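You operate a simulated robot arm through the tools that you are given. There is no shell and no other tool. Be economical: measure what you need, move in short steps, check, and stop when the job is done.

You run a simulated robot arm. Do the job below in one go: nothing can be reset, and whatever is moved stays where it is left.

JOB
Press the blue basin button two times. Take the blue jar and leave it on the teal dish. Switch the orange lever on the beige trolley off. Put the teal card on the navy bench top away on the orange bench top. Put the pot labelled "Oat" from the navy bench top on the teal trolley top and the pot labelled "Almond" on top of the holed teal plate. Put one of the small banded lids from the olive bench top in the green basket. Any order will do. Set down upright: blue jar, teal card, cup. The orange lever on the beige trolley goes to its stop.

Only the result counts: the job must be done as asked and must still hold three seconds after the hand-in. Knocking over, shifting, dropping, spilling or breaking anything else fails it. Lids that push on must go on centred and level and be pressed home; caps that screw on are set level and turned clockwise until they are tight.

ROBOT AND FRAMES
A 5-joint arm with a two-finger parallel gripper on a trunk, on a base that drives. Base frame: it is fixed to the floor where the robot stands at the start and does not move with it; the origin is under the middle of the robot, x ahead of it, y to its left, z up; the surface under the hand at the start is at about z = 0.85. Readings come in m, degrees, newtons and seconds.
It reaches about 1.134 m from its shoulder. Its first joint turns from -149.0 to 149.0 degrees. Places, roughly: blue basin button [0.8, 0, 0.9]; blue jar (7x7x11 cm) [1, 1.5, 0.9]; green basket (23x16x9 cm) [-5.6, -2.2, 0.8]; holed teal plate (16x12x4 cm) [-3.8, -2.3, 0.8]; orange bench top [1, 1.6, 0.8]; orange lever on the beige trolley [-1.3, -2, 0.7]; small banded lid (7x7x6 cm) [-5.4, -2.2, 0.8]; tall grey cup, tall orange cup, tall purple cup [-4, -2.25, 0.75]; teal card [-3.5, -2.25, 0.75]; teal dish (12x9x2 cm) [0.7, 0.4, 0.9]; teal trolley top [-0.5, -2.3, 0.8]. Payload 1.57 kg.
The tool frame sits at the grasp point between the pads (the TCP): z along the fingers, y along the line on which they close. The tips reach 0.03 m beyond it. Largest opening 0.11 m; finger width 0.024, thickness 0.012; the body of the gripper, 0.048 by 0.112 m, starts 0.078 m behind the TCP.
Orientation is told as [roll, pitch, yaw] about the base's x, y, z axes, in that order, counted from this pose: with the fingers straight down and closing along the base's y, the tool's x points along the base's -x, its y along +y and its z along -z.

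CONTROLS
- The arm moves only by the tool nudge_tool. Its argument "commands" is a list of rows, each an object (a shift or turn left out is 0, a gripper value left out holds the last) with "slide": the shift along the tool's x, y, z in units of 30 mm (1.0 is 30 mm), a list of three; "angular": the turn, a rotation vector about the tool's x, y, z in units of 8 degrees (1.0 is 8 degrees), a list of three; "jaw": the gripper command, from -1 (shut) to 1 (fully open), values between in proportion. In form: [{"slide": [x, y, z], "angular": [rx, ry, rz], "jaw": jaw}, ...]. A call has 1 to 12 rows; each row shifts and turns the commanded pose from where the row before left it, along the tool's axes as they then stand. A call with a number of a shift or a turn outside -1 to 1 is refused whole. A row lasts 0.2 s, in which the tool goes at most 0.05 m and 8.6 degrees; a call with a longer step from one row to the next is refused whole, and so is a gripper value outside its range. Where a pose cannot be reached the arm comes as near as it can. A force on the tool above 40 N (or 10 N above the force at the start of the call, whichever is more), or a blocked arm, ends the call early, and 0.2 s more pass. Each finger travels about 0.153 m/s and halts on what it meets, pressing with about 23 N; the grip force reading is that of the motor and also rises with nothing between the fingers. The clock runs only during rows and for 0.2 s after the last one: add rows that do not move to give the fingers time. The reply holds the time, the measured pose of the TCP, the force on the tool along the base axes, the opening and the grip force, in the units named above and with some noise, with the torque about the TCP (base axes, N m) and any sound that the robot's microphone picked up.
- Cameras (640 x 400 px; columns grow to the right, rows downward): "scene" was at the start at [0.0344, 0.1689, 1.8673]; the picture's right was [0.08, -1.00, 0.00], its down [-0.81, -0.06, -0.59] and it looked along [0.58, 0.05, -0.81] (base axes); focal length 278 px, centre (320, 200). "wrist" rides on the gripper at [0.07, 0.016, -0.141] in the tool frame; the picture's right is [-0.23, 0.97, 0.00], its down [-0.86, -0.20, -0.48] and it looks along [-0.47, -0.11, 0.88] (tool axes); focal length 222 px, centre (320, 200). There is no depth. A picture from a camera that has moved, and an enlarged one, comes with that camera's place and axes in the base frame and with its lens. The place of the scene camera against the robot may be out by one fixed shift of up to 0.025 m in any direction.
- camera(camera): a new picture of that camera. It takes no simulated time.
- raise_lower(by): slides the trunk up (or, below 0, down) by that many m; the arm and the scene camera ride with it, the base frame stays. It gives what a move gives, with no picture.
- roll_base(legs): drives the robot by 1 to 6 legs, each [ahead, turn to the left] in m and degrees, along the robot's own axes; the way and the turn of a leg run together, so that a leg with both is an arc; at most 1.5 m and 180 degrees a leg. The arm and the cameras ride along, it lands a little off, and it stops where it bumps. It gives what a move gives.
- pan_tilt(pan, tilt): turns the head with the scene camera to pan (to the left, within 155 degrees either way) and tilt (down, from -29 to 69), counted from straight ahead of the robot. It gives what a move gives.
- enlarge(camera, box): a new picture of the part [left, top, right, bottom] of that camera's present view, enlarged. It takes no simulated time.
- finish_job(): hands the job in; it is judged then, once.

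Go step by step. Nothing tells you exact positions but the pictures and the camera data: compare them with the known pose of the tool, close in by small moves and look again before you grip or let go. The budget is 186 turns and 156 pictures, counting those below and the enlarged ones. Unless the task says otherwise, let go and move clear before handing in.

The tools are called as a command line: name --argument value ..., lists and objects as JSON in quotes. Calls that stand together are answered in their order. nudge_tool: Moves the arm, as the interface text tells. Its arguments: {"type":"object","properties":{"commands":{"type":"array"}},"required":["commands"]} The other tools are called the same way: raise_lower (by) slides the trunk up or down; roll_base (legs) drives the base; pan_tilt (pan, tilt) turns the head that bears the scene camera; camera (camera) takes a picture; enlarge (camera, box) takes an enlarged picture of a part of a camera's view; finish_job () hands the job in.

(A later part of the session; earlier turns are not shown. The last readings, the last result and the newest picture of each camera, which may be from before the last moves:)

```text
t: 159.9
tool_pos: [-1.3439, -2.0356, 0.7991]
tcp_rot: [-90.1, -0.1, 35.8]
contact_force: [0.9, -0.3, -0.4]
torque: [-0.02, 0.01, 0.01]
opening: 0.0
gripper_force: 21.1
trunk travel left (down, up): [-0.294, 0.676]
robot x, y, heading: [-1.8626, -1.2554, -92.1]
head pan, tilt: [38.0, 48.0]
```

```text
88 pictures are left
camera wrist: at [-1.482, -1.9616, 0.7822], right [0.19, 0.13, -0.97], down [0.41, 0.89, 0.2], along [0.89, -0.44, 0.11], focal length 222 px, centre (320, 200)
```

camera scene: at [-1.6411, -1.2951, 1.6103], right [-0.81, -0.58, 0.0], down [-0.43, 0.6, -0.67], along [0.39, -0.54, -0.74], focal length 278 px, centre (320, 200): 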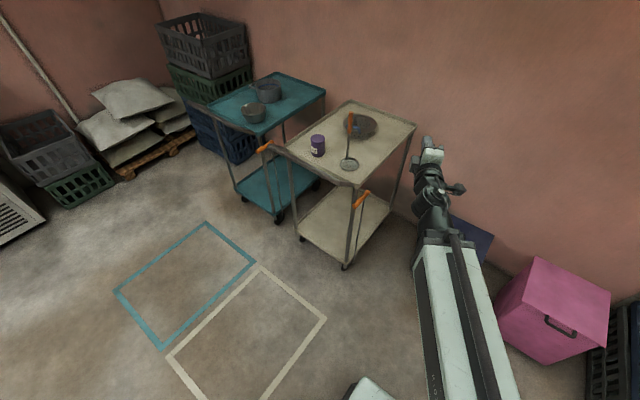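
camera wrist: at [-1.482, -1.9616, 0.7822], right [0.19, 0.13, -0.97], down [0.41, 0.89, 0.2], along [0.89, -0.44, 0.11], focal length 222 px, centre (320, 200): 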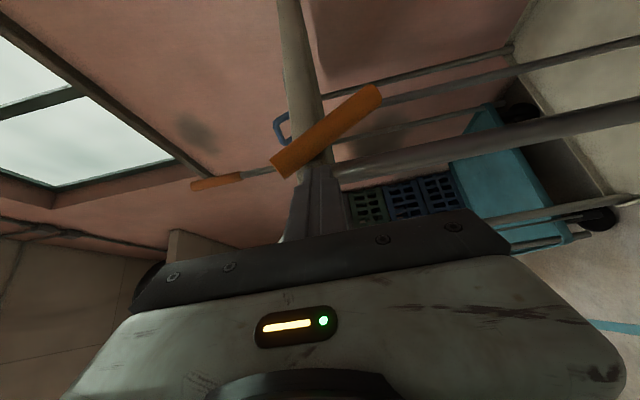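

The finger trails the handle by ~2–3 cm; I push farther back and watch the force.

nudge_tool --commands '[{"slide": [0.195, 0, 0.27]}, {"slide": [0.195, 0, 0.27]}, {"slide": [0.1, 0, 0.135]}, {}]'

camera --camera "wrist"

enlarge --camera "scene" --box '[270, 60, 470, 240]'

```text
t: 160.9
tool_pos: [-1.3436, -2.0612, 0.7998]
tcp_rot: [-90.0, -0.1, 35.8]
contact_force: [0.1, -0.1, 0.1]
torque: [0.03, -0.02, -0.02]
opening: 0.0
gripper_force: 21.7
trunk travel left (down, up): [-0.294, 0.676]
robot x, y, heading: [-1.865, -1.257, -92.3]
head pan, tilt: [38.0, 48.0]
```

```text
87 pictures are left
camera wrist: at [-1.4825, -1.9867, 0.7821], right [0.18, 0.13, -0.97], down [0.41, 0.89, 0.2], along [0.89, -0.44, 0.11], focal length 222 px, centre (320, 200)
```

wrist: 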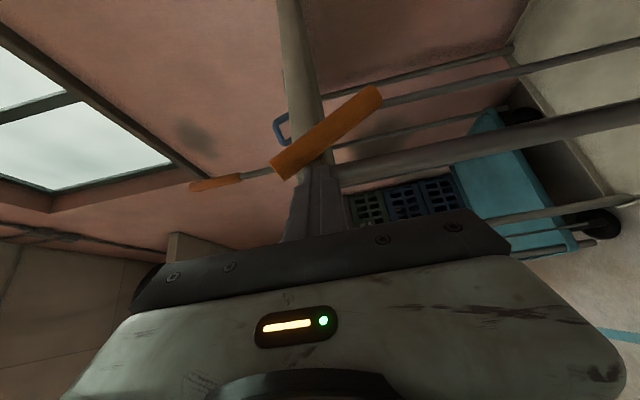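

```text
2.22 times, centred on (370, 150) of scene
camera zoom: at [-1.6411, -1.2951, 1.2763], right [-0.81, -0.58, 0.0], down [-0.43, 0.6, -0.67], along [0.39, -0.54, -0.74], focal length 618 px, centre (209, 311)
```

zoom: 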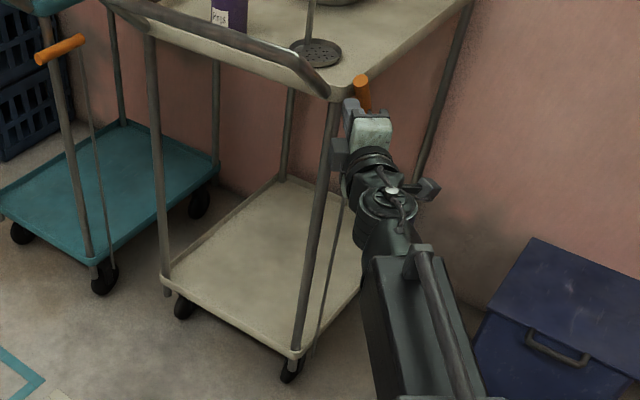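

Careful: the trolley itself has started rolling back with the finger (brake off). I back away and measure both the lever angle and the trolley's displacement.

nudge_tool --commands '[{"slide": [-0.195, 0, -0.27]}, {"slide": [-0.195, 0, -0.27]}, {"slide": [-0.195, 0, -0.27]}, {"slide": [0, 0, -1]}, {"slide": [0, 0, -1]}, {"slide": [0, 0, -1]}, {"slide": [0, 0, -1]}, {}]'

raise_lower --by -0.103

camera --camera "scene"

enlarge --camera "scene" --box '[270, 80, 470, 260]'

camera --camera "wrist"

```text
t: 162.7
tool_pos: [-1.4152, -1.9333, 0.7992]
tcp_rot: [-90.0, 0.1, 35.7]
contact_force: [-0.6, 0.3, -0.5]
torque: [-0.02, 0.0, 0.0]
opening: 0.0001
gripper_force: 21.3
trunk travel left (down, up): [-0.294, 0.676]
robot x, y, heading: [-1.8663, -1.2562, -92.3]
head pan, tilt: [38.0, 48.0]
```

```text
t: 164.1
tool_pos: [-1.4134, -1.9329, 0.6952]
tcp_rot: [-90.0, 0.0, 35.8]
contact_force: [-0.4, 0.1, -0.2]
torque: [-0.02, 0.03, -0.03]
opening: 0.0002
gripper_force: 21.4
trunk travel left (down, up): [-0.191, 0.779]
robot x, y, heading: [-1.8638, -1.2578, -92.2]
head pan, tilt: [38.0, 48.0]
```

```text
85 pictures are left
camera scene: at [-1.6411, -1.2951, 1.1733], right [-0.81, -0.58, 0.0], down [-0.43, 0.6, -0.67], along [0.39, -0.54, -0.74], focal length 278 px, centre (320, 200)
```

scene: 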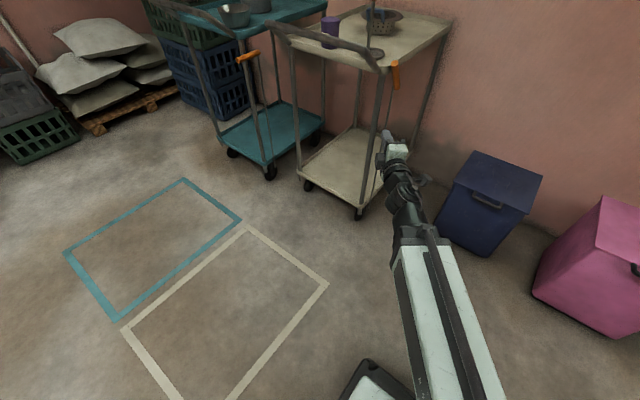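

```text
2.22 times, centred on (370, 170) of scene
camera zoom: at [-1.6411, -1.2951, 1.1733], right [-0.81, -0.58, 0.0], down [-0.43, 0.6, -0.67], along [0.39, -0.54, -0.74], focal length 618 px, centre (209, 267)
```

zoom: 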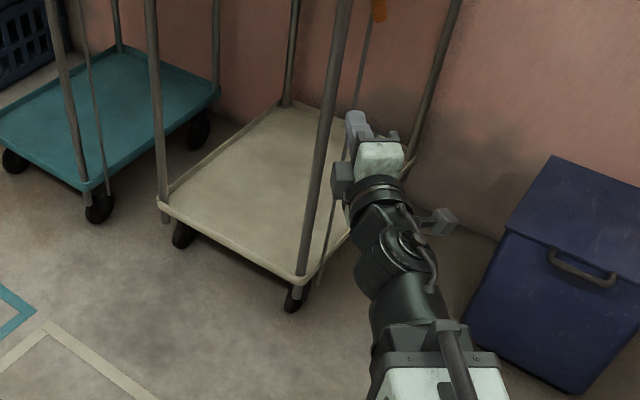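

```text
83 pictures are left
camera wrist: at [-1.5535, -1.8594, 0.6792], right [0.18, 0.13, -0.97], down [0.41, 0.89, 0.2], along [0.89, -0.44, 0.11], focal length 222 px, centre (320, 200)
```

wrist: 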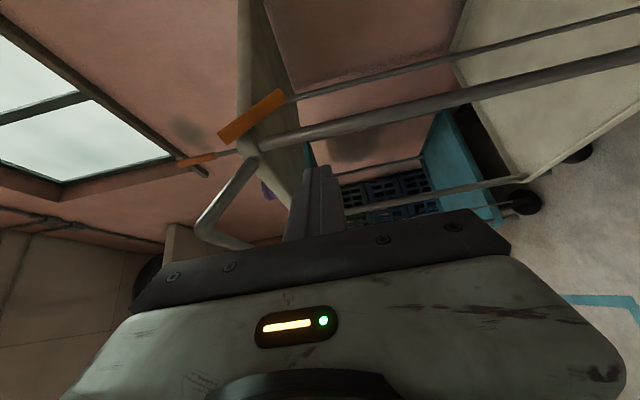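

Lever: now ~60° up, unchanged over the last pushes, so it is at its stop. The trolley moved about 5.5 cm in −y; I measure it precisely before pulling it back.

enlarge --camera "scene" --box '[330, 30, 410, 230]'

enlarge --camera "wrist" --box '[200, 60, 460, 200]'

```text
2.00 times, centred on (370, 130) of scene
camera zoom: at [-1.6411, -1.2951, 1.1733], right [-0.81, -0.58, 0.0], down [-0.43, 0.6, -0.67], along [0.39, -0.54, -0.74], focal length 556 px, centre (220, 340)
```

zoom: 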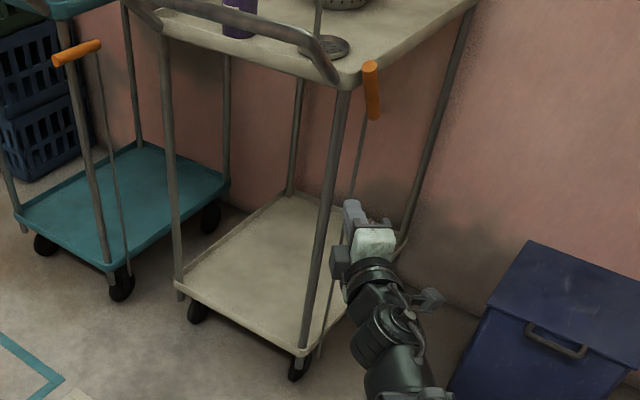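

```text
2.46 times, centred on (330, 130) of wrist
camera zoom: at [-1.5535, -1.8594, 0.6792], right [0.18, 0.13, -0.97], down [0.41, 0.89, 0.2], along [0.89, -0.44, 0.11], focal length 547 px, centre (295, 372)
```

zoom: 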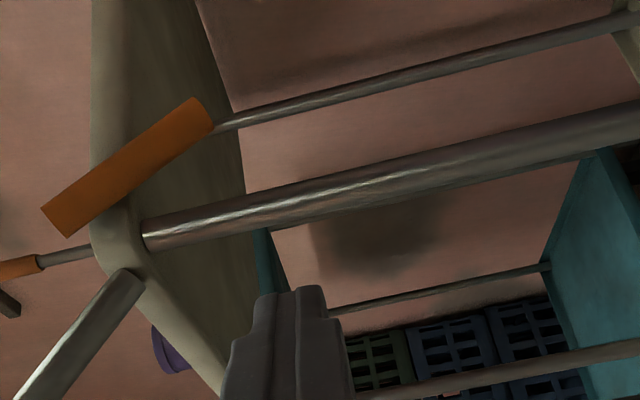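

I turn the gripper so it closes horizontally (camera above), open partway, lower to z≈0.62, and approach the front right leg.

nudge_tool --commands '[{"angular": [0, 0, -1], "jaw": 0.2}, {"angular": [0, 0, -1]}, {"angular": [0, 0, -1]}, {"angular": [0, 0, -1]}, {"angular": [0, 0, -1]}, {"angular": [0, 0, -1]}, {"angular": [0, 0, -1]}, {"angular": [0, 0, -1]}, {"angular": [0, 0, -1]}, {"angular": [0, 0, -1]}, {"angular": [0, 0, -1]}, {"angular": [0, 0, -0.25]}]'

raise_lower --by -0.075

nudge_tool --commands '[{"slide": [0, 0, 1]}, {"slide": [0, 0, 1]}, {"slide": [0, 0, 1]}, {}]'

camera --camera "wrist"

```text
t: 166.7
tool_pos: [-1.4144, -1.9324, 0.6968]
tcp_rot: [79.5, 90.0, -154.7]
contact_force: [0.8, 0.1, -0.3]
torque: [0.01, 0.02, -0.04]
opening: 0.0658
gripper_force: 0.0
trunk travel left (down, up): [-0.191, 0.779]
robot x, y, heading: [-1.8669, -1.2534, -92.4]
head pan, tilt: [38.0, 48.0]
```

```text
t: 167.8
tool_pos: [-1.4149, -1.9337, 0.6209]
tcp_rot: [-79.3, 90.0, 46.6]
contact_force: [0.2, -0.6, 0.3]
torque: [-0.06, 0.01, -0.02]
opening: 0.0659
gripper_force: 0.1
trunk travel left (down, up): [-0.116, 0.854]
robot x, y, heading: [-1.8625, -1.2545, -92.5]
head pan, tilt: [38.0, 48.0]
```

```text
t: 168.8
tool_pos: [-1.3622, -2.0071, 0.6211]
tcp_rot: [-81.3, 90.0, 44.6]
contact_force: [0.6, 0.7, -0.3]
torque: [-0.02, -0.01, 0.03]
opening: 0.0658
gripper_force: 0.1
trunk travel left (down, up): [-0.116, 0.854]
robot x, y, heading: [-1.8658, -1.2525, -92.2]
head pan, tilt: [38.0, 48.0]
```

```text
80 pictures are left
camera wrist: at [-1.4574, -1.9011, 0.6902], right [-0.79, -0.57, -0.23], down [-0.12, 0.51, -0.85], along [0.6, -0.65, -0.47], focal length 222 px, centre (320, 200)
```

wrist: 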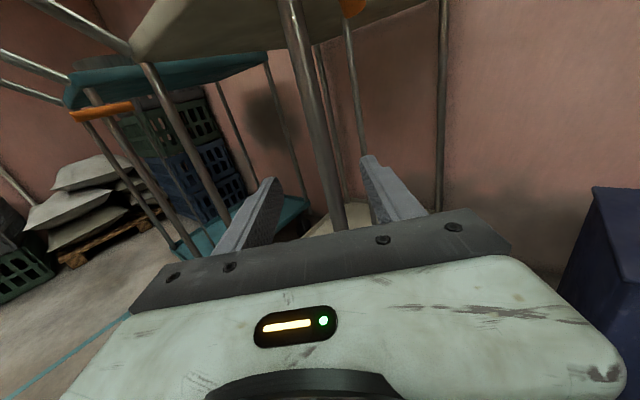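

The leg is between the fingers, ~1 cm off-centre towards the right finger, with the thin rod just beyond. I narrow the opening, centre, advance 6 cm and look.

nudge_tool --commands '[{"slide": [0, 0.3, 0], "jaw": -0.05}, {"slide": [0, 0, 1]}, {"slide": [0, 0, 1]}, {}]'

camera --camera "wrist"

```text
t: 169.8
tool_pos: [-1.3339, -2.0617, 0.6209]
tcp_rot: [-55.7, 90.0, 70.1]
contact_force: [-0.3, 0.2, -0.7]
torque: [0.04, 0.01, -0.04]
opening: 0.0526
gripper_force: 0.0
trunk travel left (down, up): [-0.116, 0.854]
robot x, y, heading: [-1.8664, -1.2563, -92.2]
head pan, tilt: [38.0, 48.0]
```

```text
79 pictures are left
camera wrist: at [-1.4293, -1.9549, 0.6902], right [-0.79, -0.57, -0.23], down [-0.12, 0.51, -0.85], along [0.6, -0.65, -0.47], focal length 222 px, centre (320, 200)
```

wrist: 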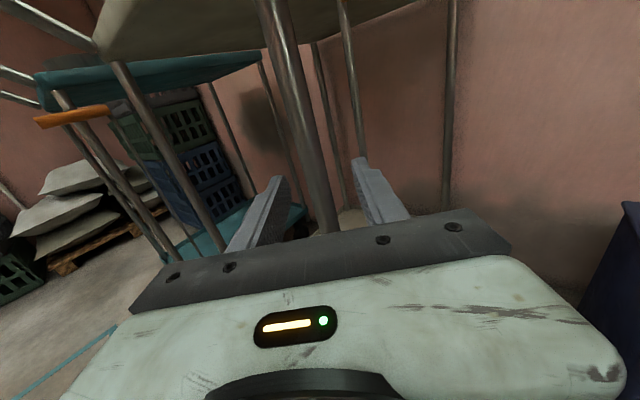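

The leg looks centred between the fingers. I close gently and read the opening.

nudge_tool --commands '[{"jaw": -0.3}, {"jaw": -0.5}, {"jaw": -1}, {}]'

camera --camera "wrist"

```text
t: 170.8
tool_pos: [-1.3345, -2.0599, 0.6214]
tcp_rot: [-59.2, 89.9, 66.8]
contact_force: [1.0, 0.7, 0.4]
torque: [0.05, 0.03, 0.02]
opening: 0.0001
gripper_force: 21.0
trunk travel left (down, up): [-0.116, 0.854]
robot x, y, heading: [-1.8671, -1.255, -92.4]
head pan, tilt: [38.0, 48.0]
```

```text
78 pictures are left
camera wrist: at [-1.4294, -1.9548, 0.6902], right [-0.79, -0.57, -0.23], down [-0.12, 0.51, -0.85], along [0.6, -0.65, -0.47], focal length 222 px, centre (320, 200)
```

wrist: 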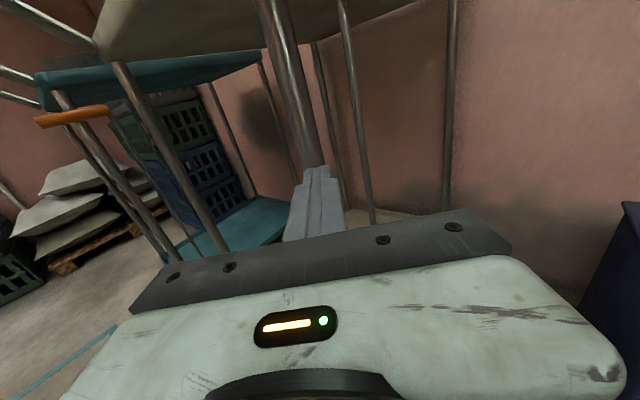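

The leg is still beyond the tips. Reopen, advance 3.5 cm, close again.

nudge_tool --commands '[{"jaw": -0.05}, {}, {}, {"slide": [0, 0, 0.6]}, {"slide": [0, 0, 0.6]}, {}]'

camera --camera "wrist"

```text
t: 172.2
tool_pos: [-1.3123, -2.0889, 0.6206]
tcp_rot: [-63.9, 90.0, 61.9]
contact_force: [0.3, -0.5, -0.6]
torque: [0.02, 0.01, 0.02]
opening: 0.0522
gripper_force: 0.1
trunk travel left (down, up): [-0.116, 0.854]
robot x, y, heading: [-1.863, -1.2601, -92.3]
head pan, tilt: [38.0, 48.0]
```

```text
77 pictures are left
camera wrist: at [-1.4086, -1.9838, 0.6902], right [-0.79, -0.57, -0.23], down [-0.12, 0.51, -0.85], along [0.6, -0.65, -0.47], focal length 222 px, centre (320, 200)
```

wrist: 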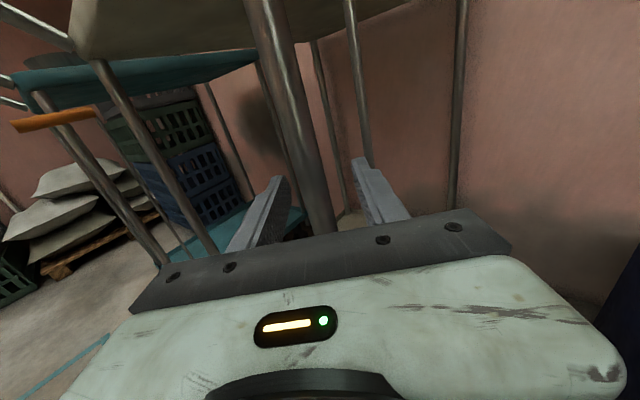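

nudge_tool --commands '[{"jaw": -0.3}, {"jaw": -0.5}, {"jaw": -1}, {}]'

camera --camera "wrist"

```text
t: 173.2
tool_pos: [-1.3123, -2.0882, 0.6215]
tcp_rot: [-32.5, 90.0, 93.3]
contact_force: [23.9, -0.3, 3.6]
torque: [-0.23, -0.5, 0.26]
opening: 0.0218
gripper_force: 22.7
trunk travel left (down, up): [-0.116, 0.854]
robot x, y, heading: [-1.8635, -1.2543, -92.0]
head pan, tilt: [38.0, 48.0]
```

```text
76 pictures are left
camera wrist: at [-1.4071, -1.9831, 0.69], right [-0.79, -0.57, -0.23], down [-0.12, 0.51, -0.85], along [0.6, -0.65, -0.47], focal length 222 px, centre (320, 200)
```

wrist: 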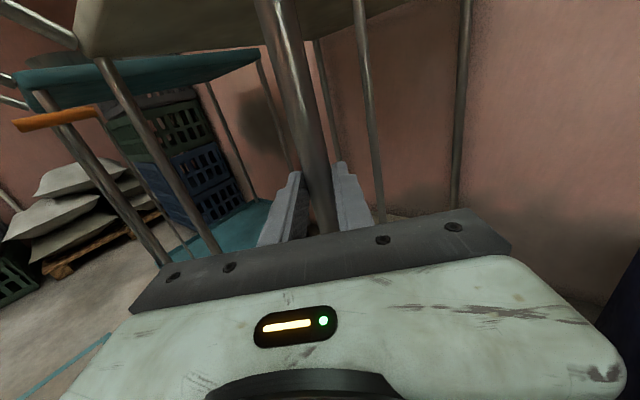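

The leg is gripped. I pull the trolley towards +y, 2 cm first.

nudge_tool --commands '[{"slide": [0, -0.19, -0.27]}, {"slide": [0, -0.19, -0.27]}, {}]'

enlarge --camera "scene" --box '[230, 20, 430, 220]'

```text
t: 174.0
tool_pos: [-1.3124, -2.0683, 0.6201]
tcp_rot: [-28.0, 90.0, 97.8]
contact_force: [23.1, 0.0, 2.3]
torque: [0.19, -0.26, 0.31]
opening: 0.0218
gripper_force: 22.8
trunk travel left (down, up): [-0.116, 0.854]
robot x, y, heading: [-1.8618, -1.2564, -92.1]
head pan, tilt: [38.0, 48.0]
```

```text
2.00 times, centred on (330, 120) of scene
camera zoom: at [-1.6401, -1.2949, 1.0981], right [-0.81, -0.58, 0.0], down [-0.43, 0.6, -0.67], along [0.39, -0.54, -0.74], focal length 556 px, centre (300, 360)
```

zoom: 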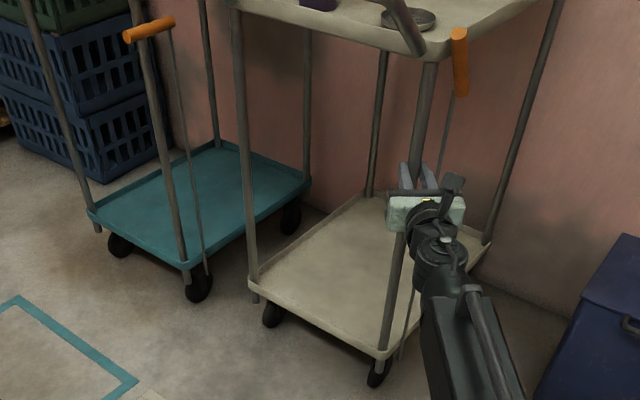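

It rolls freely. I pull the remaining 3.5 cm.

nudge_tool --commands '[{"slide": [0, -0.19, -0.27]}, {"slide": [0, -0.19, -0.27]}, {"slide": [0, -0.19, -0.27]}, {"slide": [0, -0.095, -0.135]}, {}]'

raise_lower --by 0.0

enlarge --camera "scene" --box '[230, 20, 430, 220]'

```text
t: 175.2
tool_pos: [-1.3122, -2.0338, 0.6217]
tcp_rot: [11.4, 90.1, 137.2]
contact_force: [23.6, -0.8, 0.6]
torque: [0.1, -0.44, 0.35]
opening: 0.0218
gripper_force: 23.2
trunk travel left (down, up): [-0.116, 0.854]
robot x, y, heading: [-1.8664, -1.2532, -92.3]
head pan, tilt: [38.0, 48.0]
```

```text
t: 175.7
tool_pos: [-1.3123, -2.0337, 0.6215]
tcp_rot: [-3.9, 90.0, 122.0]
contact_force: [23.1, -0.3, 1.1]
torque: [0.14, -0.43, 0.29]
opening: 0.0217
gripper_force: 23.1
trunk travel left (down, up): [-0.116, 0.854]
robot x, y, heading: [-1.8656, -1.2569, -92.3]
head pan, tilt: [38.0, 48.0]
```

```text
2.00 times, centred on (330, 120) of scene
camera zoom: at [-1.6401, -1.295, 1.0981], right [-0.81, -0.58, 0.0], down [-0.43, 0.6, -0.67], along [0.39, -0.54, -0.74], focal length 556 px, centre (300, 360)
```

zoom: 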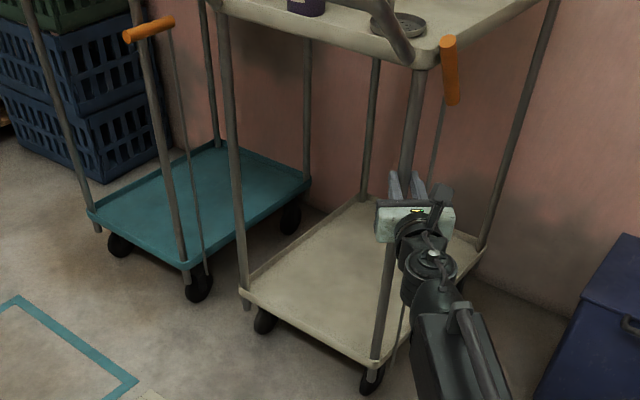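

I open slightly (leg still straddled) and raise to the earlier camera height, to compare with the picture from before the trolley moved.

nudge_tool --commands '[{"jaw": -0.4}, {"jaw": -0.05}, {}]'

raise_lower --by 0.075

enlarge --camera "scene" --box '[270, 80, 470, 260]'

```text
t: 176.5
tool_pos: [-1.315, -2.0351, 0.6204]
tcp_rot: [-78.6, 90.0, 47.1]
contact_force: [-0.1, 0.3, -0.6]
torque: [0.0, -0.02, 0.0]
opening: 0.0523
gripper_force: 0.1
trunk travel left (down, up): [-0.116, 0.854]
robot x, y, heading: [-1.864, -1.2577, -92.2]
head pan, tilt: [38.0, 48.0]
```

```text
t: 177.6
tool_pos: [-1.3138, -2.0353, 0.696]
tcp_rot: [-79.7, 90.1, 46.0]
contact_force: [0.5, 0.4, -0.7]
torque: [0.01, 0.05, -0.01]
opening: 0.0521
gripper_force: 0.0
trunk travel left (down, up): [-0.191, 0.779]
robot x, y, heading: [-1.866, -1.2547, -92.4]
head pan, tilt: [38.0, 48.0]
```

```text
2.22 times, centred on (370, 170) of scene
camera zoom: at [-1.6411, -1.2952, 1.1733], right [-0.81, -0.58, 0.0], down [-0.43, 0.6, -0.67], along [0.39, -0.54, -0.74], focal length 618 px, centre (209, 267)
```

zoom: 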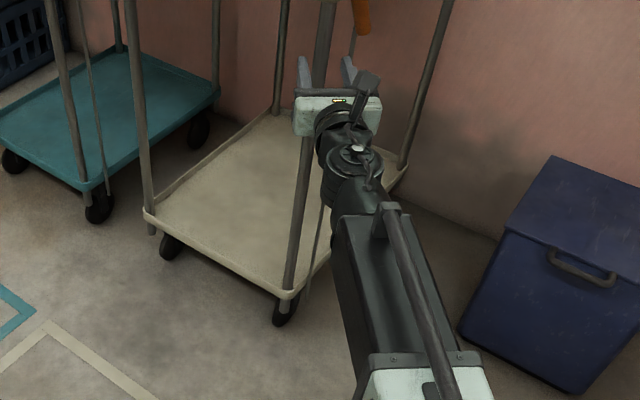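

About 1.2 cm remains. I recentre by 4 mm, grip again, and pull 1.2 cm more.

nudge_tool --commands '[{"slide": [0, -0.13, 0]}, {"jaw": -0.4}, {"jaw": -1}, {}, {"slide": [0, -0.23, -0.32]}, {}]'

nudge_tool --commands '[{"jaw": -0.4}, {"jaw": -0.05}, {}]'

enlarge --camera "scene" --box '[270, 80, 470, 260]'

```text
t: 179.0
tool_pos: [-1.3091, -2.02, 0.6962]
tcp_rot: [-62.5, 90.1, 63.3]
contact_force: [13.8, 0.1, 2.1]
torque: [-0.07, -0.09, 0.34]
opening: 0.0216
gripper_force: 23.2
trunk travel left (down, up): [-0.191, 0.779]
robot x, y, heading: [-1.8664, -1.256, -92.3]
head pan, tilt: [38.0, 48.0]
```

```text
t: 179.8
tool_pos: [-1.3101, -2.0199, 0.6961]
tcp_rot: [-90.5, 90.0, 35.4]
contact_force: [0.1, 0.2, -0.5]
torque: [0.01, 0.03, -0.01]
opening: 0.0522
gripper_force: 0.0
trunk travel left (down, up): [-0.191, 0.779]
robot x, y, heading: [-1.8647, -1.254, -92.4]
head pan, tilt: [38.0, 48.0]
```

```text
2.22 times, centred on (370, 170) of scene
camera zoom: at [-1.641, -1.2951, 1.1733], right [-0.81, -0.58, 0.0], down [-0.43, 0.6, -0.67], along [0.39, -0.54, -0.74], focal length 618 px, centre (209, 267)
```

zoom: 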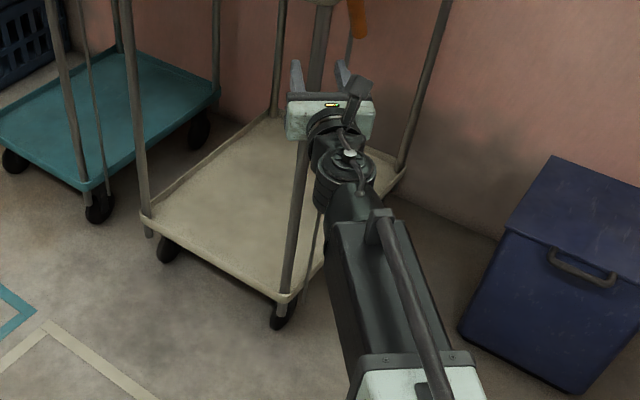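

The trolley is back in its original place within a few millimetres and the lever stays up at its stop. I withdraw, raise, and return the fingers to vertical.

nudge_tool --commands '[{"slide": [0, 0, -1]}, {"slide": [0, 0, -1]}, {"slide": [0, 0, -1]}, {"slide": [0, 0, -1]}, {"slide": [0, 0, -1]}, {"slide": [0, 0, -1]}, {"slide": [0, 0, -1], "jaw": -1}, {"slide": [0, 0, -1]}, {}]'

raise_lower --by 0.4

raise_lower --by 0.3

nudge_tool --commands '[{"angular": [0, -1, 0]}, {"angular": [0, -1, 0]}, {"angular": [0, -1, 0]}, {"angular": [0, -1, 0]}, {"angular": [0, -1, 0]}, {"angular": [0, -1, 0]}, {"angular": [0, -1, 0]}, {"angular": [0, -1, 0]}, {"angular": [0, -1, 0]}, {"angular": [0, -1, 0]}, {"angular": [0, -1, 0]}, {"angular": [0, -0.25, 0]}]'

pan_tilt --pan -45 --tilt 30

camera --camera "scene"

```text
t: 181.8
tool_pos: [-1.3955, -1.9029, 0.6967]
tcp_rot: [-90.5, 90.0, 35.3]
contact_force: [-0.5, -0.3, -0.1]
torque: [0.0, -0.02, 0.01]
opening: 0.0
gripper_force: 21.3
out of reach, approached as far as the arm can: row 5, 6, 7, 8
trunk travel left (down, up): [-0.191, 0.779]
robot x, y, heading: [-1.8636, -1.2536, -92.2]
head pan, tilt: [38.0, 48.0]
```

```text
t: 185.6
tool_pos: [-1.3954, -1.9038, 1.0957]
tcp_rot: [-89.2, 90.0, 36.5]
contact_force: [0.2, 0.2, -0.1]
torque: [0.03, 0.0, 0.03]
opening: 0.0003
gripper_force: 21.2
trunk travel left (down, up): [-0.591, 0.379]
robot x, y, heading: [-1.8666, -1.2557, -92.4]
head pan, tilt: [38.0, 48.0]
```

```text
t: 188.6
tool_pos: [-1.3938, -1.9036, 1.397]
tcp_rot: [-87.8, 90.1, 38.0]
contact_force: [0.6, -0.5, 0.0]
torque: [0.0, 0.04, -0.01]
opening: 0.0
gripper_force: 21.3
trunk travel left (down, up): [-0.891, 0.079]
robot x, y, heading: [-1.8618, -1.2575, -92.4]
head pan, tilt: [38.0, 48.0]
```

```text
t: 191.2
tool_pos: [-1.3636, -1.8766, 1.1586]
tcp_rot: [0.2, 5.4, 124.1]
contact_force: [0.2, -0.1, 0.2]
torque: [0.04, 0.05, -0.03]
opening: 0.0
gripper_force: 21.4
out of reach, approached as far as the arm can: row 1, 2, 3, 4, 5, 6, 7, 8, 9, 10, 11
trunk travel left (down, up): [-0.891, 0.079]
robot x, y, heading: [-1.8635, -1.2558, -92.6]
head pan, tilt: [38.0, 48.0]
```

```text
t: 192.8
tool_pos: [-1.3635, -1.8767, 1.1601]
tcp_rot: [0.2, 5.6, 124.1]
contact_force: [-0.3, 0.4, 0.2]
torque: [0.02, -0.01, 0.0]
opening: 0.0
gripper_force: 21.4
trunk travel left (down, up): [-0.891, 0.079]
robot x, y, heading: [-1.8667, -1.2521, -92.3]
head pan, tilt: [-45.0, 30.0]
```

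```text
71 pictures are left
camera scene: at [-1.7534, -1.2925, 1.9001], right [-0.68, 0.73, 0.0], down [0.37, 0.34, -0.87], along [-0.64, -0.59, -0.5], focal length 278 px, centre (320, 200)
```

scene: 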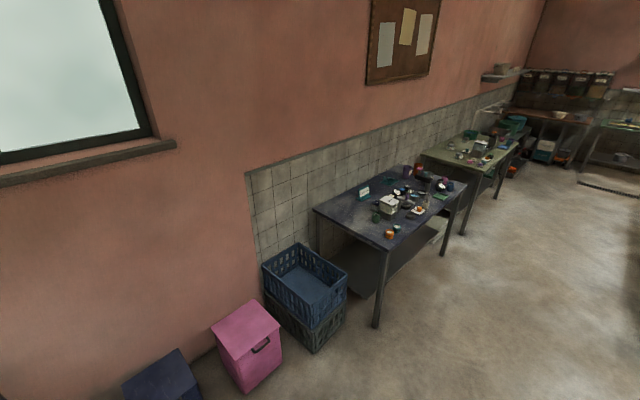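

Now I drive along to the navy bench.

roll_base --legs '[[0, -88], [1.0, 0], [0.85, 0], [0, 88]]'

pan_tilt --pan -5 --tilt 48

camera --camera "scene"

```text
t: 209.6
tool_pos: [-3.2088, -1.8514, 1.1594]
tcp_rot: [0.1, 5.4, 124.0]
contact_force: [-1.3, 0.9, 0.9]
torque: [-0.02, 0.01, 0.02]
opening: 0.0001
gripper_force: 21.1
trunk travel left (down, up): [-0.891, 0.079]
robot x, y, heading: [-3.7072, -1.2281, -92.8]
head pan, tilt: [-45.0, 30.0]
```

```text
t: 210.7
tool_pos: [-3.2087, -1.8518, 1.1588]
tcp_rot: [0.1, 5.6, 123.9]
contact_force: [-0.9, 1.0, 0.2]
torque: [-0.01, -0.01, 0.01]
opening: 0.0
gripper_force: 20.7
trunk travel left (down, up): [-0.891, 0.079]
robot x, y, heading: [-3.7097, -1.2284, -92.6]
head pan, tilt: [-5.0, 48.0]
```

```text
70 pictures are left
camera scene: at [-3.5414, -1.2845, 1.8734], right [-0.99, 0.14, 0.0], down [0.1, 0.74, -0.67], along [-0.09, -0.66, -0.74], focal length 278 px, centre (320, 200)
```

scene: 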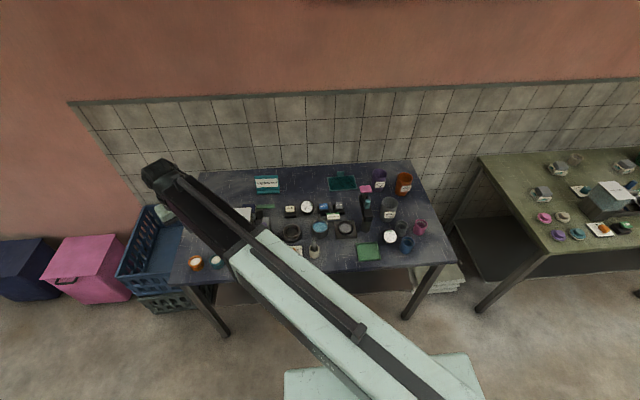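

enlarge --camera "scene" --box '[330, 160, 440, 265]'

enlarge --camera "scene" --box '[240, 165, 350, 270]'

enlarge --camera "scene" --box '[520, 150, 640, 250]'

```text
3.81 times, centred on (385, 212) of scene
camera zoom: at [-3.5414, -1.2845, 1.8734], right [-0.99, 0.14, 0.0], down [0.1, 0.74, -0.67], along [-0.09, -0.66, -0.74], focal length 1059 px, centre (72, 152)
```

zoom: 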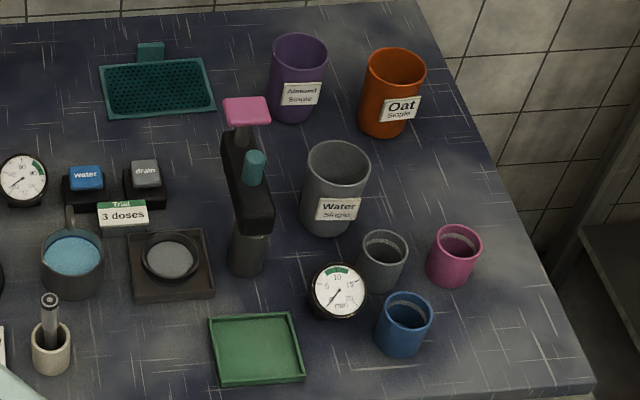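

```text
3.81 times, centred on (295, 218) of scene
camera zoom: at [-3.5414, -1.2845, 1.8734], right [-0.99, 0.14, 0.0], down [0.1, 0.74, -0.67], along [-0.09, -0.66, -0.74], focal length 1059 px, centre (415, 133)
```

zoom: 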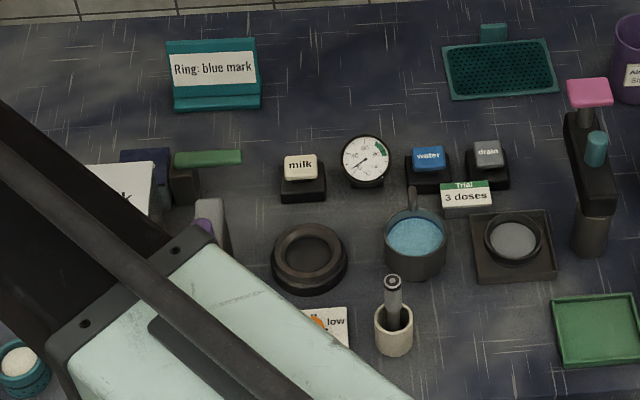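

```text
4.00 times, centred on (580, 200) of scene
camera zoom: at [-3.5414, -1.2845, 1.8734], right [-0.99, 0.14, 0.0], down [0.1, 0.74, -0.67], along [-0.09, -0.66, -0.74], focal length 1112 px, centre (-720, 200)
```

zoom: 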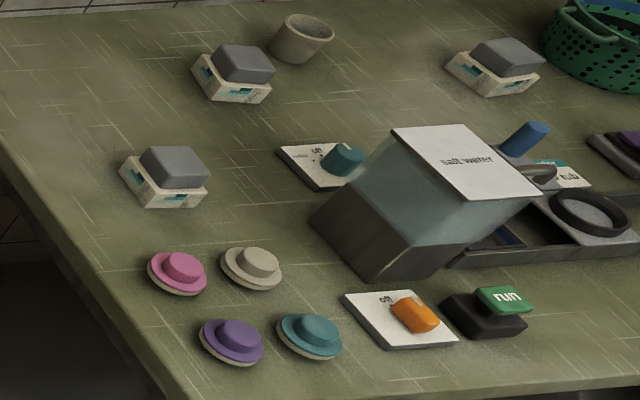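

I see the labelled cups: Almond (purple), Oat (orange), the holed teal plate, and the standing teal card. First I square the tool: fingers vertical, camera towards the robot.

nudge_tool --commands '[{"angular": [0, -0.68, 0]}, {"angular": [0, 0, -1]}, {"angular": [0, 0, -1]}, {"angular": [0, 0, -1]}, {"angular": [0, 0, -1]}, {"angular": [0, 0, -1]}, {"angular": [0, 0, -1]}, {"angular": [0, 0, -1]}, {"angular": [0, 0, -1]}, {"angular": [0, 0, -1]}]'

nudge_tool --commands '[{"angular": [0, 0, -1]}, {"angular": [0, 0, -1]}, {"angular": [0, 0, -1]}, {"angular": [0, 0, -1]}, {"angular": [0, 0, -1]}, {"angular": [0, 0, -1]}, {"angular": [0, 0, -1]}, {"angular": [0, 0, -1]}, {"angular": [0, 0, -1]}, {"angular": [0, 0, -0.25]}]'

roll_base --legs '[[0, -90], [0.19, 0], [0, 92], [0.21, 0]]'

```text
t: 212.9
tool_pos: [-3.2089, -1.8524, 1.1578]
tcp_rot: [0.3, 0.0, 123.9]
contact_force: [-0.8, 0.2, 0.1]
torque: [0.0, 0.02, 0.01]
opening: 0.0001
gripper_force: 21.4
out of reach, approached as far as the arm can: row 2, 3, 4, 5, 6, 7, 8, 9, 10
trunk travel left (down, up): [-0.891, 0.079]
robot x, y, heading: [-3.7082, -1.2308, -92.8]
head pan, tilt: [-5.0, 48.0]
```

```text
t: 215.1
tool_pos: [-3.2077, -1.8523, 1.1577]
tcp_rot: [0.2, 0.0, 123.7]
contact_force: [0.8, 0.4, 0.6]
torque: [0.03, 0.02, -0.01]
opening: 0.0001
gripper_force: 21.2
out of reach, approached as far as the arm can: row 1, 2, 3, 4, 5, 6, 7, 8, 9
trunk travel left (down, up): [-0.891, 0.079]
robot x, y, heading: [-3.7094, -1.227, -92.8]
head pan, tilt: [-5.0, 48.0]
```

```text
t: 225.6
tool_pos: [-3.3941, -2.0451, 1.1569]
tcp_rot: [0.0, 0.0, 124.7]
contact_force: [-0.3, -0.6, -0.7]
torque: [0.05, -0.02, 0.01]
opening: 0.0002
gripper_force: 21.5
trunk travel left (down, up): [-0.891, 0.079]
robot x, y, heading: [-3.9072, -1.4295, -92.0]
head pan, tilt: [-5.0, 48.0]
```

The wrist roll is at its limit that way; I turn the other way round.

nudge_tool --commands '[{"angular": [0, 0, 1]}, {"angular": [0, 0, 1]}, {"angular": [0, 0, 1]}, {"angular": [0, 0, 1]}, {"angular": [0, 0, 1]}, {"angular": [0, 0, 1]}, {"angular": [0, 0, 1]}, {"angular": [0, 0, 1]}, {"angular": [0, 0, 1]}, {"angular": [0, 0, 1]}, {"angular": [0, 0, 1]}, {"angular": [0, 0, 1]}]'

nudge_tool --commands '[{"angular": [0, 0, 1]}, {"angular": [0, 0, 1]}, {"angular": [0, 0, 1]}, {"angular": [0, 0, 1]}, {"angular": [0, 0, 1]}, {"angular": [0, 0, 1]}, {"angular": [0, 0, 1]}, {"angular": [0, 0, 1]}, {"angular": [0, 0, 1]}, {"angular": [0, 0, 1]}, {"angular": [0, 0, 1]}, {"angular": [0, 0, 1]}]'

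nudge_tool --commands '[{"angular": [0, 0, 1]}, {"angular": [0, 0, 1]}, {"angular": [0, 0, 0.8]}, {"slide": [0, -1, 0], "jaw": 1}, {"slide": [0, -1, 0]}, {"slide": [0, -1, 0]}, {"slide": [0, -1, 0]}, {"slide": [0, -1, 0]}, {"slide": [0, -1, 0]}, {"slide": [0, -1, 0]}, {"slide": [0, -1, 0]}, {"slide": [0, -1, 0]}]'

```text
t: 228.2
tool_pos: [-3.3959, -2.0439, 1.1587]
tcp_rot: [-0.1, 0.1, 28.6]
contact_force: [0.5, -0.8, -0.6]
torque: [0.02, -0.01, 0.02]
opening: 0.0001
gripper_force: 21.0
trunk travel left (down, up): [-0.891, 0.079]
robot x, y, heading: [-3.9039, -1.43, -92.4]
head pan, tilt: [-5.0, 48.0]
```

```text
t: 230.8
tool_pos: [-3.3955, -2.0433, 1.1597]
tcp_rot: [-0.2, -0.1, -67.3]
contact_force: [-1.1, 0.0, 0.5]
torque: [0.01, -0.01, -0.02]
opening: 0.0002
gripper_force: 21.5
trunk travel left (down, up): [-0.891, 0.079]
robot x, y, heading: [-3.9098, -1.4281, -92.0]
head pan, tilt: [-5.0, 48.0]
```

```text
t: 233.4
tool_pos: [-3.6668, -2.0451, 1.1578]
tcp_rot: [-0.1, -0.2, -89.6]
contact_force: [1.4, 0.4, -0.2]
torque: [-0.01, -0.01, -0.02]
opening: 0.11
gripper_force: 0.0
trunk travel left (down, up): [-0.891, 0.079]
robot x, y, heading: [-3.9079, -1.4294, -92.3]
head pan, tilt: [-5.0, 48.0]
```

nudge_tool --commands '[{"slide": [-0.55, -1, 0]}, {"slide": [-0.55, -1, 0]}, {"slide": [-0.55, -1, 0]}, {"slide": [-0.55, -1, 0]}, {"slide": [-0.55, -1, 0]}, {"slide": [-0.55, -1, 0]}, {"slide": [-0.55, -1, 0]}, {"slide": [-0.55, -1, 0]}, {"slide": [-0.55, -1, 0]}, {"slide": [-0.55, -1, 0]}, {"slide": [-0.55, -1, 0]}, {}]'

camera --camera "wrist"

camera --camera "scene"

```text
t: 236.0
tool_pos: [-3.9921, -2.2294, 1.1599]
tcp_rot: [-0.2, -0.2, -89.6]
contact_force: [0.3, 0.1, 0.5]
torque: [-0.03, 0.02, -0.01]
opening: 0.1102
gripper_force: 0.0
trunk travel left (down, up): [-0.891, 0.079]
robot x, y, heading: [-3.9035, -1.4305, -91.9]
head pan, tilt: [-5.0, 48.0]
```

```text
66 pictures are left
camera wrist: at [-3.9762, -2.1594, 1.2987], right [0.98, -0.22, 0.0], down [-0.19, -0.86, 0.48], along [-0.11, -0.47, -0.88], focal length 222 px, centre (320, 200)
```

wrist: 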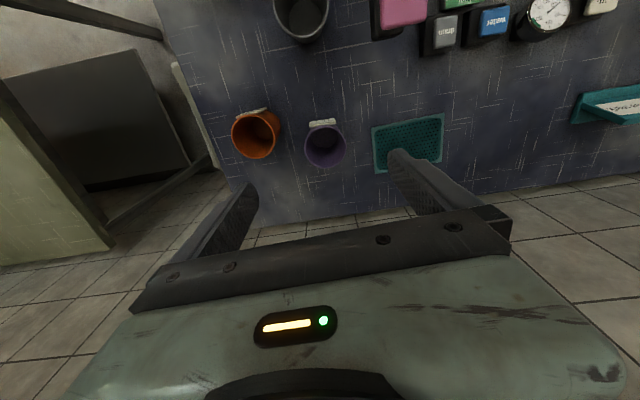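

```text
65 pictures are left
camera scene: at [-3.7387, -1.4831, 1.8733], right [-0.99, 0.12, 0.0], down [0.09, 0.74, -0.67], along [-0.08, -0.66, -0.74], focal length 278 px, centre (320, 200)
```

scene: 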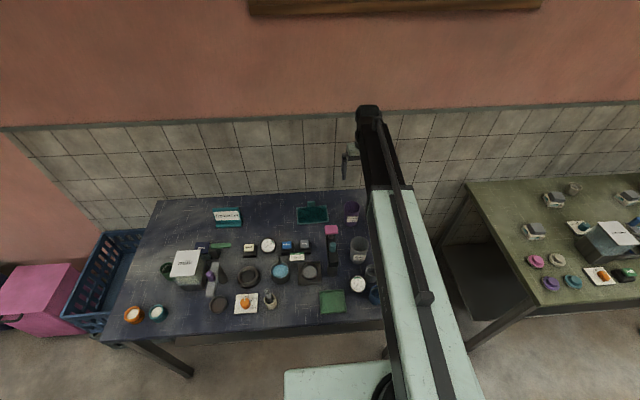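

Almond rim centre ≈ (-3.995, -2.27); plate centre ≈ (-3.81, -2.33). I align over Almond, lower partly and check.

nudge_tool --commands '[{"slide": [-0.7, -0.05, 0]}, {"slide": [-0.65, -0.05, 0]}, {}]'

raise_lower --by -0.18

camera --camera "wrist"

```text
t: 236.8
tool_pos: [-3.9953, -2.2703, 1.1592]
tcp_rot: [-0.1, -0.2, -89.6]
contact_force: [0.8, -0.2, -0.1]
torque: [-0.01, -0.03, -0.01]
opening: 0.1098
gripper_force: 0.1
trunk travel left (down, up): [-0.891, 0.079]
robot x, y, heading: [-3.9052, -1.4297, -92.0]
head pan, tilt: [-5.0, 48.0]
```

```text
t: 238.8
tool_pos: [-3.9955, -2.2699, 0.9787]
tcp_rot: [-0.2, -0.2, -89.6]
contact_force: [0.1, -0.6, 0.9]
torque: [0.0, 0.02, 0.0]
opening: 0.1101
gripper_force: 0.1
trunk travel left (down, up): [-0.711, 0.259]
robot x, y, heading: [-3.9075, -1.428, -92.0]
head pan, tilt: [-5.0, 48.0]
```

```text
64 pictures are left
camera wrist: at [-3.9792, -2.1997, 1.1187], right [0.98, -0.22, 0.0], down [-0.19, -0.86, 0.48], along [-0.11, -0.47, -0.88], focal length 222 px, centre (320, 200)
```

wrist: 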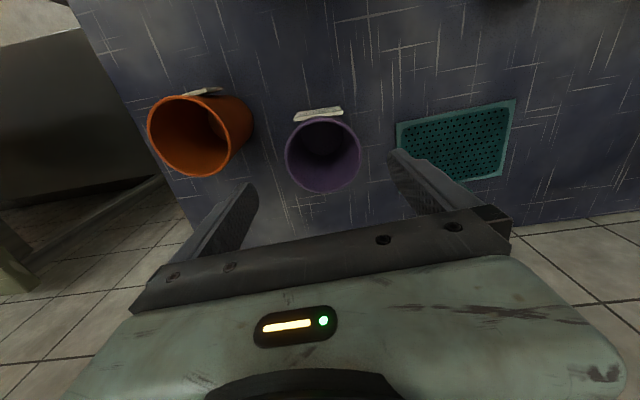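

Rim at z≈0.90, centred. I lower and grip.

raise_lower --by -0.12

nudge_tool --commands '[{"jaw": 0.5}, {"jaw": -1}, {}, {}]'

camera --camera "wrist"

```text
t: 240.3
tool_pos: [-3.9959, -2.2688, 0.8593]
tcp_rot: [0.0, -0.2, -89.6]
contact_force: [0.4, 0.2, -0.5]
torque: [0.02, 0.02, 0.0]
opening: 0.1101
gripper_force: 0.0
trunk travel left (down, up): [-0.591, 0.379]
robot x, y, heading: [-3.9068, -1.4283, -92.1]
head pan, tilt: [-5.0, 48.0]
```

```text
t: 241.3
tool_pos: [-3.9965, -2.2705, 0.8578]
tcp_rot: [0.0, -0.2, -89.6]
contact_force: [0.1, 0.3, 1.4]
torque: [-0.02, 0.03, 0.02]
opening: 0.0743
gripper_force: 22.7
trunk travel left (down, up): [-0.591, 0.379]
robot x, y, heading: [-3.9038, -1.4325, -92.3]
head pan, tilt: [-5.0, 48.0]
```

```text
63 pictures are left
camera wrist: at [-3.9792, -2.1997, 0.9987], right [0.98, -0.22, 0.0], down [-0.19, -0.86, 0.48], along [-0.11, -0.47, -0.88], focal length 222 px, centre (320, 200)
```

wrist: 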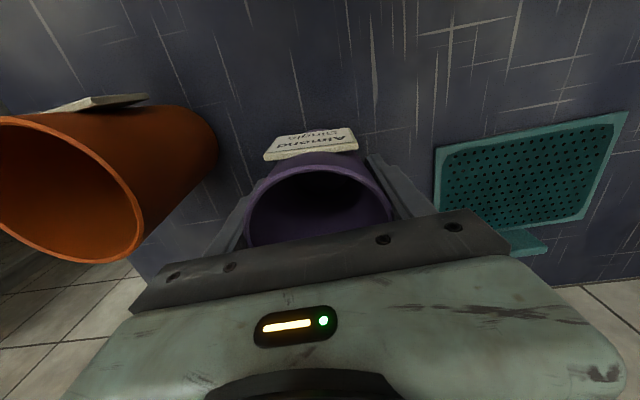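

Almond gripped. I lift and carry it over the plate.

raise_lower --by 0.14

nudge_tool --commands '[{"slide": [-0.25, 0.77, 0]}, {"slide": [-0.25, 0.77, 0]}, {"slide": [-0.25, 0.77, 0]}, {"slide": [-0.25, 0.77, 0]}, {"slide": [-0.25, 0.77, 0]}, {"slide": [-0.25, 0.77, 0]}, {"slide": [-0.25, 0.77, 0]}, {"slide": [-0.25, 0.77, 0]}, {}]'

camera --camera "wrist"

enlarge --camera "scene" --box '[270, 130, 430, 250]'

```text
t: 242.9
tool_pos: [-3.9961, -2.271, 0.9985]
tcp_rot: [-0.1, 0.0, -89.6]
contact_force: [-0.2, -0.2, -0.8]
torque: [0.02, -0.02, 0.01]
opening: 0.0746
gripper_force: 22.6
trunk travel left (down, up): [-0.731, 0.239]
robot x, y, heading: [-3.9026, -1.4304, -92.0]
head pan, tilt: [-5.0, 48.0]
```

```text
t: 244.9
tool_pos: [-3.809, -2.3296, 0.9965]
tcp_rot: [-0.1, -0.1, -89.6]
contact_force: [-0.8, -0.9, -0.7]
torque: [0.01, 0.0, 0.01]
opening: 0.0745
gripper_force: 22.9
trunk travel left (down, up): [-0.731, 0.239]
robot x, y, heading: [-3.9059, -1.4278, -92.1]
head pan, tilt: [-5.0, 48.0]
```

```text
62 pictures are left
camera wrist: at [-3.7932, -2.2584, 1.1385], right [0.98, -0.22, 0.0], down [-0.19, -0.86, 0.48], along [-0.11, -0.47, -0.88], focal length 222 px, centre (320, 200)
```

wrist: 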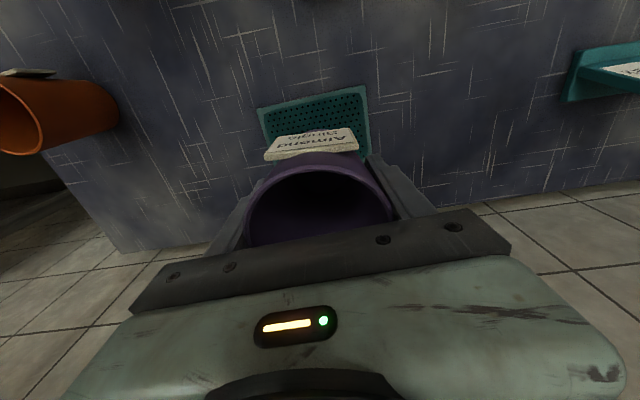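

```text
3.33 times, centred on (350, 190) of scene
camera zoom: at [-3.7384, -1.4833, 1.7133], right [-0.99, 0.12, 0.0], down [0.09, 0.74, -0.67], along [-0.08, -0.66, -0.74], focal length 927 px, centre (220, 233)
```

zoom: 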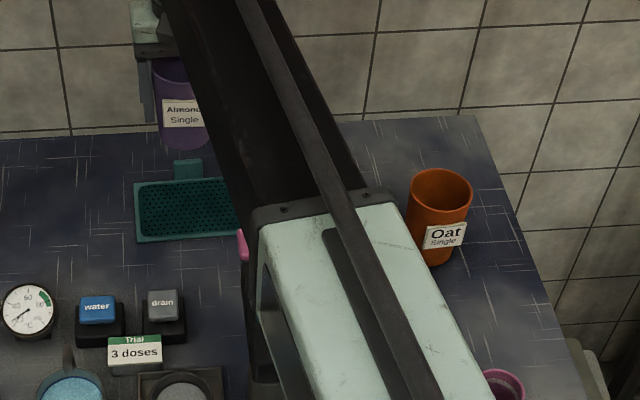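

The plate centre (-3.811, -2.333) matches the cup's position. I lower towards contact.

raise_lower --by -0.105

raise_lower --by -0.008

raise_lower --by -0.005

raise_lower --by -0.004

```text
t: 246.3
tool_pos: [-3.8104, -2.3284, 0.8935]
tcp_rot: [-0.1, 0.0, -89.6]
contact_force: [0.2, 0.0, 0.1]
torque: [0.0, 0.01, -0.01]
opening: 0.0743
gripper_force: 23.2
trunk travel left (down, up): [-0.626, 0.344]
robot x, y, heading: [-3.9077, -1.4281, -92.3]
head pan, tilt: [-5.0, 48.0]
```

```text
t: 246.9
tool_pos: [-3.8102, -2.3293, 0.8852]
tcp_rot: [0.0, -0.2, -89.6]
contact_force: [-0.4, -0.4, -1.1]
torque: [-0.01, 0.0, -0.02]
opening: 0.0746
gripper_force: 23.2
trunk travel left (down, up): [-0.618, 0.352]
robot x, y, heading: [-3.9054, -1.4291, -92.3]
head pan, tilt: [-5.0, 48.0]
```

```text
t: 247.4
tool_pos: [-3.8095, -2.329, 0.8806]
tcp_rot: [-0.1, -0.1, -89.6]
contact_force: [0.8, -0.2, 0.0]
torque: [-0.02, -0.03, 0.0]
opening: 0.0745
gripper_force: 23.3
trunk travel left (down, up): [-0.613, 0.357]
robot x, y, heading: [-3.9085, -1.4302, -91.9]
head pan, tilt: [-5.0, 48.0]
```

```text
t: 247.9
tool_pos: [-3.8104, -2.3291, 0.8752]
tcp_rot: [-0.1, -0.1, -89.5]
contact_force: [0.7, -0.1, 0.1]
torque: [0.03, -0.01, -0.01]
opening: 0.0744
gripper_force: 23.3
trunk travel left (down, up): [-0.609, 0.361]
robot x, y, heading: [-3.9077, -1.4351, -91.9]
head pan, tilt: [-5.0, 48.0]
```

raise_lower --by -0.004

raise_lower --by -0.003

raise_lower --by -0.003

```text
t: 248.5
tool_pos: [-3.81, -2.3286, 0.8715]
tcp_rot: [0.0, -0.2, -89.6]
contact_force: [0.9, -0.2, 0.0]
torque: [0.02, -0.02, -0.01]
opening: 0.0744
gripper_force: 23.0
trunk travel left (down, up): [-0.605, 0.365]
robot x, y, heading: [-3.908, -1.4312, -92.1]
head pan, tilt: [-5.0, 48.0]
```

```text
t: 249.0
tool_pos: [-3.81, -2.3286, 0.8695]
tcp_rot: [-0.1, 0.0, -89.5]
contact_force: [0.6, 0.1, 0.3]
torque: [-0.02, -0.01, -0.02]
opening: 0.0746
gripper_force: 22.9
trunk travel left (down, up): [-0.602, 0.368]
robot x, y, heading: [-3.9086, -1.429, -91.8]
head pan, tilt: [-5.0, 48.0]
```

```text
t: 249.5
tool_pos: [-3.8097, -2.3297, 0.866]
tcp_rot: [-0.1, 0.0, -89.6]
contact_force: [0.4, -0.1, 0.1]
torque: [-0.02, 0.02, 0.0]
opening: 0.0743
gripper_force: 22.7
trunk travel left (down, up): [-0.599, 0.371]
robot x, y, heading: [-3.905, -1.4307, -91.7]
head pan, tilt: [-5.0, 48.0]
```

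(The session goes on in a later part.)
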